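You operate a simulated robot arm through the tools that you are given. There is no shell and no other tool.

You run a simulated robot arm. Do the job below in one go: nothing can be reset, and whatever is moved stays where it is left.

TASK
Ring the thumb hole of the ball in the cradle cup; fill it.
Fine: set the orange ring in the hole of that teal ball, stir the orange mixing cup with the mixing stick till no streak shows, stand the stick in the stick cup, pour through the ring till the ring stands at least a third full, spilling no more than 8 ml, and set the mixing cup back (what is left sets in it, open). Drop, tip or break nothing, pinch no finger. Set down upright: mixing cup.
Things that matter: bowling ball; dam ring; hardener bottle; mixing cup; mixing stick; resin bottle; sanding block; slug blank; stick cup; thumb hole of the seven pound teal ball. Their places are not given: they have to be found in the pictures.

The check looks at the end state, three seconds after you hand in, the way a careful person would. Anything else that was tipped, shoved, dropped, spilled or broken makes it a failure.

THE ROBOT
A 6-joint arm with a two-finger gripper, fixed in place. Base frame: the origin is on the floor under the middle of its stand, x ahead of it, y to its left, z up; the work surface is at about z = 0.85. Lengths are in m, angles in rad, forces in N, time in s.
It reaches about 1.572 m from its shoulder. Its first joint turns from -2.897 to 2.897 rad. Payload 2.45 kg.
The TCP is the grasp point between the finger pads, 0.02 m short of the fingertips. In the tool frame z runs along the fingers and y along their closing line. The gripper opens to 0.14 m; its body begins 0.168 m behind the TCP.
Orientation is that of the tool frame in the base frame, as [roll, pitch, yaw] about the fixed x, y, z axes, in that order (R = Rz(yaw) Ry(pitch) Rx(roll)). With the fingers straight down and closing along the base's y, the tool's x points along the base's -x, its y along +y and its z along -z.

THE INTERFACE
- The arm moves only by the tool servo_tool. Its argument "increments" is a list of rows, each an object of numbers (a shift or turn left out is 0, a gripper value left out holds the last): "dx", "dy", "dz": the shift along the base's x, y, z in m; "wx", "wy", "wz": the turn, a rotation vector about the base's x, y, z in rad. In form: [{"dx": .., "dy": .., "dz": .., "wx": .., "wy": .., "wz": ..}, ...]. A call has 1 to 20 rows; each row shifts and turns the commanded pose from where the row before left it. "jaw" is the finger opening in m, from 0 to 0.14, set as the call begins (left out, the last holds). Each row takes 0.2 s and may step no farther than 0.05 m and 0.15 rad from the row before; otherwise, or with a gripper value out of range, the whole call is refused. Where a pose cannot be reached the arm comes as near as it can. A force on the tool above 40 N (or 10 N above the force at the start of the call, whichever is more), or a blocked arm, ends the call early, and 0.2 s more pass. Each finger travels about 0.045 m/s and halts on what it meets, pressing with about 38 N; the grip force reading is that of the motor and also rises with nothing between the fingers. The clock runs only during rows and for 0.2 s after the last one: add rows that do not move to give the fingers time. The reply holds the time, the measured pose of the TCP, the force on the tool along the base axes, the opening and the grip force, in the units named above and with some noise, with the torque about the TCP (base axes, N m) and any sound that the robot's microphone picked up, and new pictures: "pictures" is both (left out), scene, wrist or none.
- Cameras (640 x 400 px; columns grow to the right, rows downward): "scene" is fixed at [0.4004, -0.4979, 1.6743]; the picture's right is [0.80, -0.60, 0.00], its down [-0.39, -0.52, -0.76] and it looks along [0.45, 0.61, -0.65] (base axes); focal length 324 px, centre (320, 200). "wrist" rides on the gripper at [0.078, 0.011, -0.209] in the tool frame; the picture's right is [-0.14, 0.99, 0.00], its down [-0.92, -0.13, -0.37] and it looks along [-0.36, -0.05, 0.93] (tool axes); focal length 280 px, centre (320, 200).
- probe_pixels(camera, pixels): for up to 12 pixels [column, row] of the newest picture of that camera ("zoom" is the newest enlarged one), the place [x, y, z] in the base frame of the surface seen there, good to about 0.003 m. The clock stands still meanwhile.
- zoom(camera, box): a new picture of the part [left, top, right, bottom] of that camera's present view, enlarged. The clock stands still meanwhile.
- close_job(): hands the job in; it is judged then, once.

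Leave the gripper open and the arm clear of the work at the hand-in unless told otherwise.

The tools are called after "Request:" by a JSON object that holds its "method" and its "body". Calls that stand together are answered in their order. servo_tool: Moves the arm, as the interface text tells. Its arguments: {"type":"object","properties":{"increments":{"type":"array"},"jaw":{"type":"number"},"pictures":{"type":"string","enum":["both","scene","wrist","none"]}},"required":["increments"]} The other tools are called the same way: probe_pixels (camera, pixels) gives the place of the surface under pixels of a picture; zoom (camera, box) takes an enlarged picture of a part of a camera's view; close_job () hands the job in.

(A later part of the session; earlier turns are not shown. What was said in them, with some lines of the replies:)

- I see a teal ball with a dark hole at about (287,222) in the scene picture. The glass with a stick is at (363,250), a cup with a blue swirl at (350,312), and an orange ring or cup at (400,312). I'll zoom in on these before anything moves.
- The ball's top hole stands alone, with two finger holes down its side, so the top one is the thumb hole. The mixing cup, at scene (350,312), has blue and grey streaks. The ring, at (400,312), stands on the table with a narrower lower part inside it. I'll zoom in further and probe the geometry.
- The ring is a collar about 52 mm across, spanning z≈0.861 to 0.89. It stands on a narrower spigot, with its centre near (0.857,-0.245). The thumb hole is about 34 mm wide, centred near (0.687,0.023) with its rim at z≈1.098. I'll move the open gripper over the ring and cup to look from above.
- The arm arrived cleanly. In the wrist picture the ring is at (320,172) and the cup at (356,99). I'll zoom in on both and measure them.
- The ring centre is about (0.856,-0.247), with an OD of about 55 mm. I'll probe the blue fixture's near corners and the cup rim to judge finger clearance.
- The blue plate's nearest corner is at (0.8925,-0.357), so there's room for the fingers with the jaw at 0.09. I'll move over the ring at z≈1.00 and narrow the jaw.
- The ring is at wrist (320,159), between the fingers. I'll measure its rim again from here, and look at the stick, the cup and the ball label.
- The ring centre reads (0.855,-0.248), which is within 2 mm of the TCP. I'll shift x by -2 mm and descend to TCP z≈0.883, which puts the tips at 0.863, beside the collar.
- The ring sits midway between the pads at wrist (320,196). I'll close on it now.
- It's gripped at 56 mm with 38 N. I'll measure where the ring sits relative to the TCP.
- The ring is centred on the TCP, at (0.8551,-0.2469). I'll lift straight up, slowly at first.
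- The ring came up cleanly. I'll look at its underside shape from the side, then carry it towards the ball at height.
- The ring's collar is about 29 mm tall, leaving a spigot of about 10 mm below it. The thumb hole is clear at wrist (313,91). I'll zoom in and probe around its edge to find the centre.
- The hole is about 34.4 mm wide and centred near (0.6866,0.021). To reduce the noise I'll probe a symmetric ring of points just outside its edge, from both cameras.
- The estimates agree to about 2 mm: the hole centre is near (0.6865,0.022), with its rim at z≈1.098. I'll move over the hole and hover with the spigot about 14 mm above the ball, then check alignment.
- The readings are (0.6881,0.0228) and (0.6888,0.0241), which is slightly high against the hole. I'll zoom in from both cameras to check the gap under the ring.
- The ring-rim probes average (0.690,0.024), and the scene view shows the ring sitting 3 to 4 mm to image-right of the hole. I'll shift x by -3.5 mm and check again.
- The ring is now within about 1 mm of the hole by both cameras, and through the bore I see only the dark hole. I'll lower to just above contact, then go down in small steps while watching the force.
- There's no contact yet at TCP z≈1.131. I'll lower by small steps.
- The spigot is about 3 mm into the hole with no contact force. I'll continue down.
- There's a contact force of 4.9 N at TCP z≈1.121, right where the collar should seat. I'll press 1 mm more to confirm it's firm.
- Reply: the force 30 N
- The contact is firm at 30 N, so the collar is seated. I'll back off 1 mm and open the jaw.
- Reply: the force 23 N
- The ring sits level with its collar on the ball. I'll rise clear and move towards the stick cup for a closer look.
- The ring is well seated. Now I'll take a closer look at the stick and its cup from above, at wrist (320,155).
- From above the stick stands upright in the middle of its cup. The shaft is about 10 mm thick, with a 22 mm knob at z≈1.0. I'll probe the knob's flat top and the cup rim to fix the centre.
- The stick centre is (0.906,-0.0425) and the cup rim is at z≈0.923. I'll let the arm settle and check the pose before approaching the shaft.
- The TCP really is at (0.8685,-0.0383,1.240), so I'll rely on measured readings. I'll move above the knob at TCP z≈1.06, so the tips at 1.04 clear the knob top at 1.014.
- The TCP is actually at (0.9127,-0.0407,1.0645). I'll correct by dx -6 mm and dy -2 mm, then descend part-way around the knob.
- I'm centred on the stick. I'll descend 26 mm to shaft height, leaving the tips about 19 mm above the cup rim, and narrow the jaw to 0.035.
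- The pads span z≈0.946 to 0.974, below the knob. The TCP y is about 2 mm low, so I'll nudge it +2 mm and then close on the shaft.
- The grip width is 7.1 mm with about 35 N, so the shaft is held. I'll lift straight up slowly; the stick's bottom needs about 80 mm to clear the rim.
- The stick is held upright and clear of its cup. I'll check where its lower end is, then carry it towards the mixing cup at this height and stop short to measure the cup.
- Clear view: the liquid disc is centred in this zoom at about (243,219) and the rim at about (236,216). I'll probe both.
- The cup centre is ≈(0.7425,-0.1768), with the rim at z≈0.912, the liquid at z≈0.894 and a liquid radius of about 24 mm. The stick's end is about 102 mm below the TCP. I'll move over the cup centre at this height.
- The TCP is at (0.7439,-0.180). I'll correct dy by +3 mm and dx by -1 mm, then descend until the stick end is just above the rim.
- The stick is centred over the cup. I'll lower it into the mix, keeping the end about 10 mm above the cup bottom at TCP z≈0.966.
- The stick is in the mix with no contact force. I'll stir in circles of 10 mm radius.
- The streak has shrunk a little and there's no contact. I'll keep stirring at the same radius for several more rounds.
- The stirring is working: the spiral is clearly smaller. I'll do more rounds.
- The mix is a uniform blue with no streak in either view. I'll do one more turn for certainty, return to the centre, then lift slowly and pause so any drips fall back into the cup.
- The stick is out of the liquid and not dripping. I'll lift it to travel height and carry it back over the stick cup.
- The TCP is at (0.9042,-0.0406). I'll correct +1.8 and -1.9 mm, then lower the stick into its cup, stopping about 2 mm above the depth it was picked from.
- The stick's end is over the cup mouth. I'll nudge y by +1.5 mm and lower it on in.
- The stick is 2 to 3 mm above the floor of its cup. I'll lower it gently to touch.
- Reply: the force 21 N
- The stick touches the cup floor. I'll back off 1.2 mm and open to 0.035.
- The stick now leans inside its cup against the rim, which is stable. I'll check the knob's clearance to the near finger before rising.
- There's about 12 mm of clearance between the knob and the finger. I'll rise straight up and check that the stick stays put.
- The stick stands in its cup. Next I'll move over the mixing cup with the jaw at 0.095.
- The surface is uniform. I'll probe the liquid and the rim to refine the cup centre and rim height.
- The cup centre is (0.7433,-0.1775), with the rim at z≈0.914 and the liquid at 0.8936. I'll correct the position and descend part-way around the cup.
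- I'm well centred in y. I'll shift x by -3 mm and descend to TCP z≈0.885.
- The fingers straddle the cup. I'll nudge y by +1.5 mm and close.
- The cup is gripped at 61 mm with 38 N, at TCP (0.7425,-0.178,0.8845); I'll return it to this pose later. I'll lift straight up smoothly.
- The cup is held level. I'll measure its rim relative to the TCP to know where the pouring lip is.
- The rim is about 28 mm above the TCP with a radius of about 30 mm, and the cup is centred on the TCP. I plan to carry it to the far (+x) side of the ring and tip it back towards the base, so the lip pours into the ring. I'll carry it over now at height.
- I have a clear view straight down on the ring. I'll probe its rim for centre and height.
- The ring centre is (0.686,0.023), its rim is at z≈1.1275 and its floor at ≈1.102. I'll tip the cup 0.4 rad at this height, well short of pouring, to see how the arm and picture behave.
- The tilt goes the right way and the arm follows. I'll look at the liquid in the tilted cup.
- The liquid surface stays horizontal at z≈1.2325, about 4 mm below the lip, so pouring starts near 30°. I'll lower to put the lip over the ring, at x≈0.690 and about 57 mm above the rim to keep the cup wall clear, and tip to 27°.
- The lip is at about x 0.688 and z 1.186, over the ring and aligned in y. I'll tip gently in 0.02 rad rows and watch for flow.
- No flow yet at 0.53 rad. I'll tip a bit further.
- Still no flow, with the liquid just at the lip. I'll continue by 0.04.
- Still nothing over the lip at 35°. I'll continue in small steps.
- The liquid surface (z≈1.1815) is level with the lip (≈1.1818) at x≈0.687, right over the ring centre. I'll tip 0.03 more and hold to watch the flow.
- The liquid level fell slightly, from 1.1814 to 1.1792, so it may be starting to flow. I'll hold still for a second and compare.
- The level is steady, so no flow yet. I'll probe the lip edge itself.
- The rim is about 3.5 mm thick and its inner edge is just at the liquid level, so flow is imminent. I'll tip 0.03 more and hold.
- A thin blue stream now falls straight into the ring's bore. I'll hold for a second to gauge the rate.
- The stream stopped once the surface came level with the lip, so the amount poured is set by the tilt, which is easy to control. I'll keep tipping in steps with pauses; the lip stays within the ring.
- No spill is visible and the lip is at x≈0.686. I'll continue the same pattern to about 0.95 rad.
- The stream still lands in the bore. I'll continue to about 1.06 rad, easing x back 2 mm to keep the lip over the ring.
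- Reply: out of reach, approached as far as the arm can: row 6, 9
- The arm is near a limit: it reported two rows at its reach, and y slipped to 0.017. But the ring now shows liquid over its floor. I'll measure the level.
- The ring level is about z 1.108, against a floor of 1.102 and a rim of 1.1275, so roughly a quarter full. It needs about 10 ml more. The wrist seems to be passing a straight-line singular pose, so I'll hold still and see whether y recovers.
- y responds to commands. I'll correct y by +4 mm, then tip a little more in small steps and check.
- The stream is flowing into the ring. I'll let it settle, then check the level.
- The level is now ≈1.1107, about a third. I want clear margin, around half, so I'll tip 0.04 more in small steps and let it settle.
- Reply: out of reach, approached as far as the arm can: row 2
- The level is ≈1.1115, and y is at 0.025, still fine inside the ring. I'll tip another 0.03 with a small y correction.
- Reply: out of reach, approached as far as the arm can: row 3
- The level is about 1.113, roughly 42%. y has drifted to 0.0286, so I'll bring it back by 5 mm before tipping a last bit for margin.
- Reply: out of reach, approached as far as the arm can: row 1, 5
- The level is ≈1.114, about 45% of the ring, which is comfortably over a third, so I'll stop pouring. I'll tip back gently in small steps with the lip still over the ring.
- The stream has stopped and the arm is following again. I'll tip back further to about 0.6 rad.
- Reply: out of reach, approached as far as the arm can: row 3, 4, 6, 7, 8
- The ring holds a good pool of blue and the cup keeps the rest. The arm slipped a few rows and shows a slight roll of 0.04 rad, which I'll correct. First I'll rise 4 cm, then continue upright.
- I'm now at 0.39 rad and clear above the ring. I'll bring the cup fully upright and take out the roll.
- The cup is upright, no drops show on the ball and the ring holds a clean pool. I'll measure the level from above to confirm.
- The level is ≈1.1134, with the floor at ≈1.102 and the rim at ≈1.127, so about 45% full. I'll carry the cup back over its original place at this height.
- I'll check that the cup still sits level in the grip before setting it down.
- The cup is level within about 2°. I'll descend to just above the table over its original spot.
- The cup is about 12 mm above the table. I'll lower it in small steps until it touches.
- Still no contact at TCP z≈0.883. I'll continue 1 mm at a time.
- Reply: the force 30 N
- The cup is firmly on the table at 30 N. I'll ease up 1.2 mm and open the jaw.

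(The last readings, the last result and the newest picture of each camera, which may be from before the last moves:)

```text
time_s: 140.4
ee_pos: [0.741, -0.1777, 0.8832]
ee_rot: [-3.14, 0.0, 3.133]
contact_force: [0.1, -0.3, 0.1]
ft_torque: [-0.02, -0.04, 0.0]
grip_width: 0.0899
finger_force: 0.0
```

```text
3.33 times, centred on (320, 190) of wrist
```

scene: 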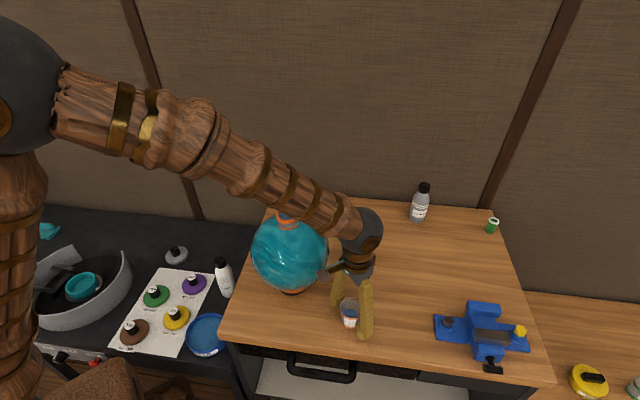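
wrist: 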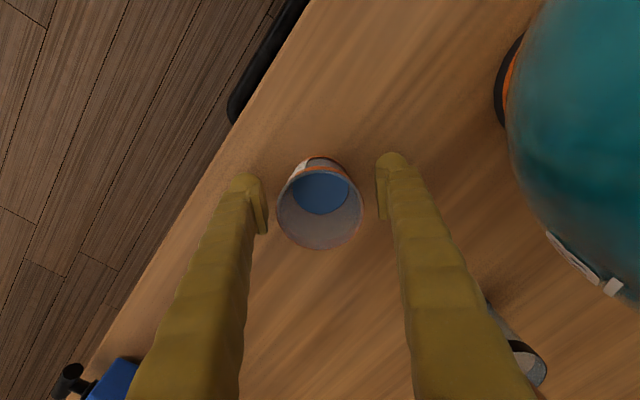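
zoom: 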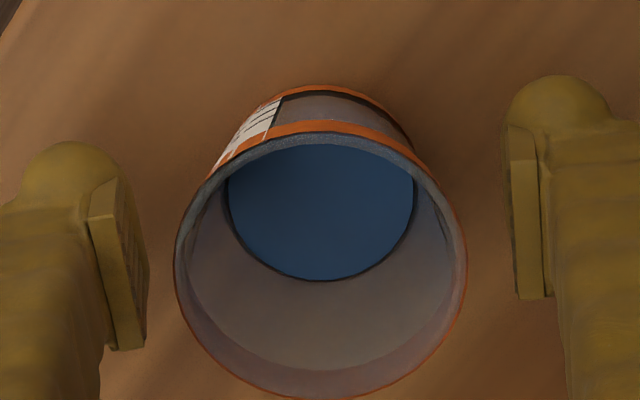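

The cup stands upright and free. I'll rise straight up slowly, then clear away.

Request:
{"method": "servo_tool", "body": {"increments": [{"dz": 0.01}, {"dz": 0.02}, {"dz": 0.03}, {"dz": 0.04}, {"dz": 0.04}, {"dz": 0.045}, {"dz": 0.045}, {"dz": 0.045}, {"dz": 0.045}, {"dz": 0.045}, {"dz": 0.045}, {"dz": 0.045}, {}], "jaw": 0.09}}

Request:
{"method": "zoom", "body": {"camera": "scene", "box": [230, 190, 430, 340]}}

Request:
{"method": "zoom", "body": {"camera": "scene", "box": [325, 275, 385, 335]}}

Request:
{"method": "zoom", "body": {"camera": "scene", "box": [250, 195, 330, 255]}}

```text
time_s: 143.2
ee_pos: [0.7419, -0.1747, 1.3363]
ee_rot: [-3.14, 0.002, 3.133]
contact_force: [0.3, 0.0, -0.2]
ft_torque: [-0.02, -0.01, 0.01]
grip_width: 0.0902
finger_force: 0.1
```

scene: 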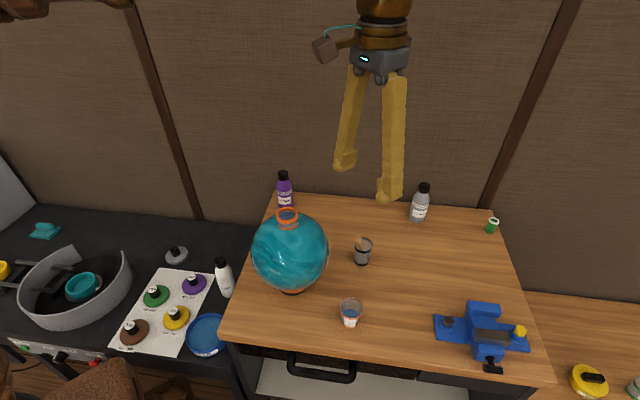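
wrist: 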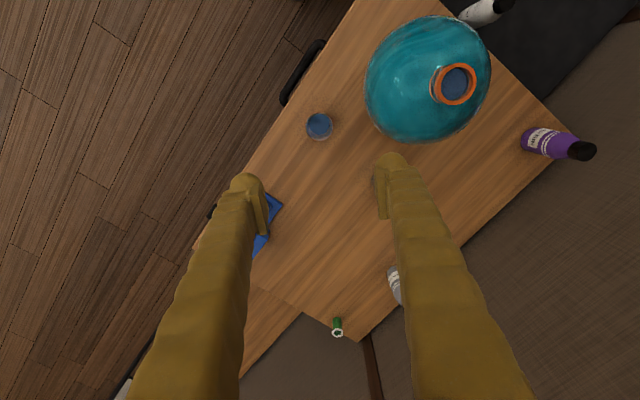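

```text
2.67 times, centred on (330, 265) of scene
```

zoom: 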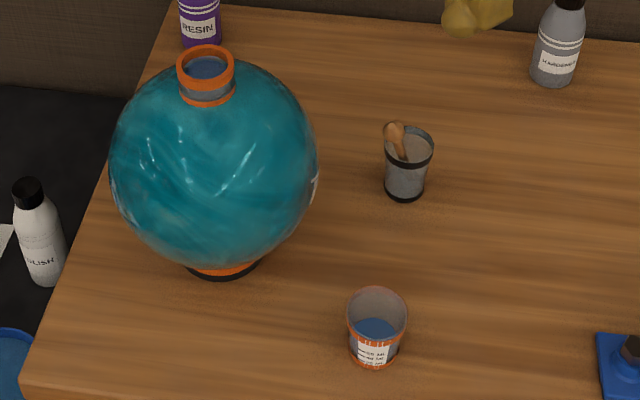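

```text
6.67 times, centred on (355, 305) of scene
```

zoom: 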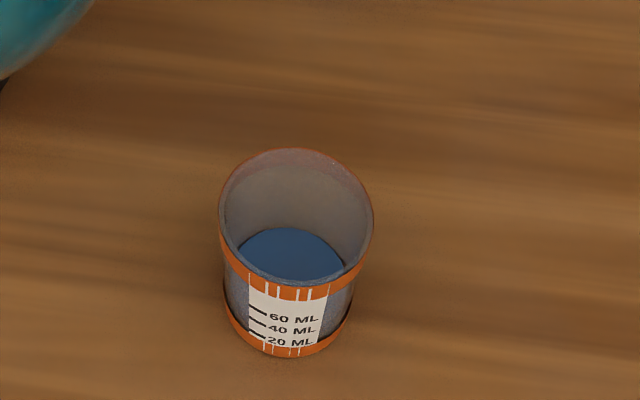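

```text
6.67 times, centred on (290, 225) of scene
```

zoom: 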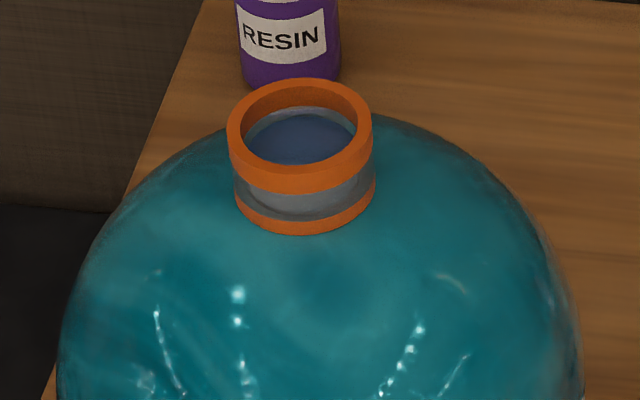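

Everything stands where it should, with no spill visible. I'll open fully, retreat towards the start pose and re-check the ring level.

Request:
{"method": "servo_tool", "body": {"increments": [{"dx": -0.03, "dz": 0.012}, {"dx": -0.035, "dz": 0.012}, {"dx": -0.035, "dz": 0.012}, {"dx": -0.035, "dz": 0.012}, {"dx": -0.035, "dz": 0.012}, {"dx": -0.01, "dz": 0.012}, {}, {}], "jaw": 0.14}}

Request:
{"method": "zoom", "body": {"camera": "scene", "box": [272, 200, 304, 230]}}

Request:
{"method": "probe_pixels", "body": {"camera": "zoom", "pixels": [[310, 220], [290, 220], [330, 220], [310, 235], [310, 205], [280, 230], [340, 210], [360, 215], [270, 215], [310, 265], [175, 200], [440, 180]]}}

```text
time_s: 145.0
ee_pos: [0.5586, -0.1794, 1.4098]
ee_rot: [-3.14, 0.0, 3.133]
contact_force: [0.1, -0.2, 0.1]
ft_torque: [-0.02, 0.02, -0.01]
grip_width: 0.1402
finger_force: 0.1
```

scene: 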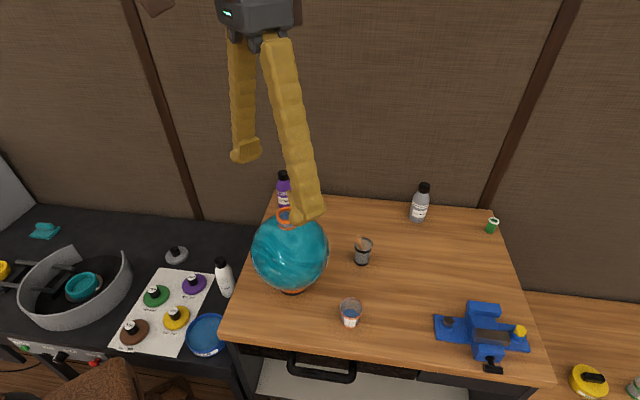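
wrist: 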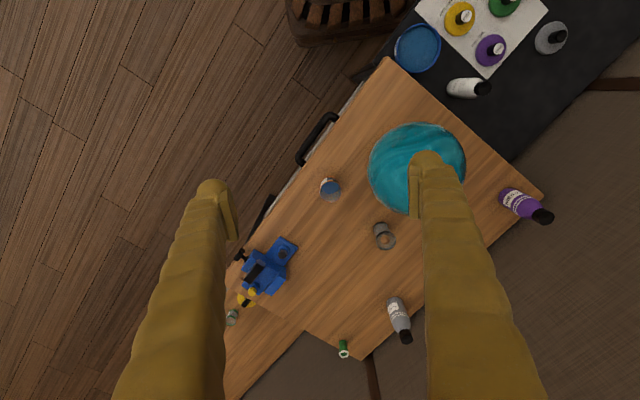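

```text
13.33 times, centred on (288, 215) of scene
```

zoom: 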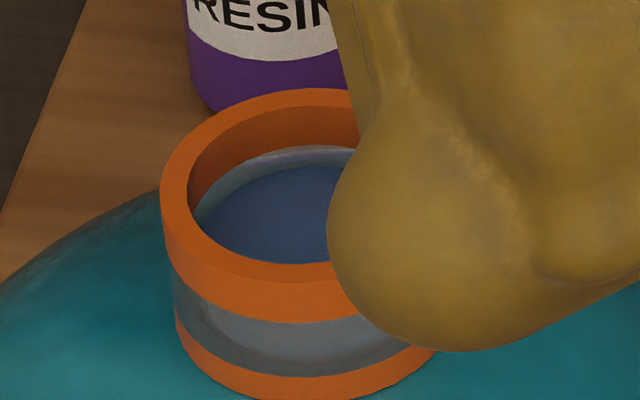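

```text
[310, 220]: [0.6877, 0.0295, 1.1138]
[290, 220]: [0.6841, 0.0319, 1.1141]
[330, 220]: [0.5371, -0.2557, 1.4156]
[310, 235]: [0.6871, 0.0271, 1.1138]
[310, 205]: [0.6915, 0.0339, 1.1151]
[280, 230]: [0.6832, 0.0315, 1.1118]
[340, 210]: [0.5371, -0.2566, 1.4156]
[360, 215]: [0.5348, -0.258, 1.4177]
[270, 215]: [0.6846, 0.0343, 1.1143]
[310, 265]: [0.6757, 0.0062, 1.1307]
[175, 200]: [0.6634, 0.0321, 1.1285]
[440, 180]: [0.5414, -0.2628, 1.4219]
```

The ring level holds at z≈1.114, about 45% full. The stick stands in its cup, the mixing cup is upright in its place, no spill shows, and the gripper is open and clear at (0.559,-0.179,1.41). I'm handing in.

Request:
{"method": "close_job", "body": {}}

```text
The job is handed in.
```

I finished the job and handed it in; I haven't seen the check's result.

- **Ring:** The orange ring is seated level in the thumb hole of the teal ball. It is about 45% full, and the level held steady after pouring.
- **Mix:** I stirred until both cameras showed a uniform blue with no streak.
- **Stick:** It stands in the stick cup, leaning against the rim rather than upright as it was at the start.
- **Mixing cup:** It is back in its original place, upright and open, with the leftover resin in it.
- **Spills:** I saw none on the ball or the table, and nothing was dropped or tipped.

While pouring, the arm reached the edge of its range and drifted sideways by up to about 9 mm. The cup's lip stayed over the ring throughout. I stopped pouring at that point instead of filling further.

The gripper is open and the arm is clear of the work.
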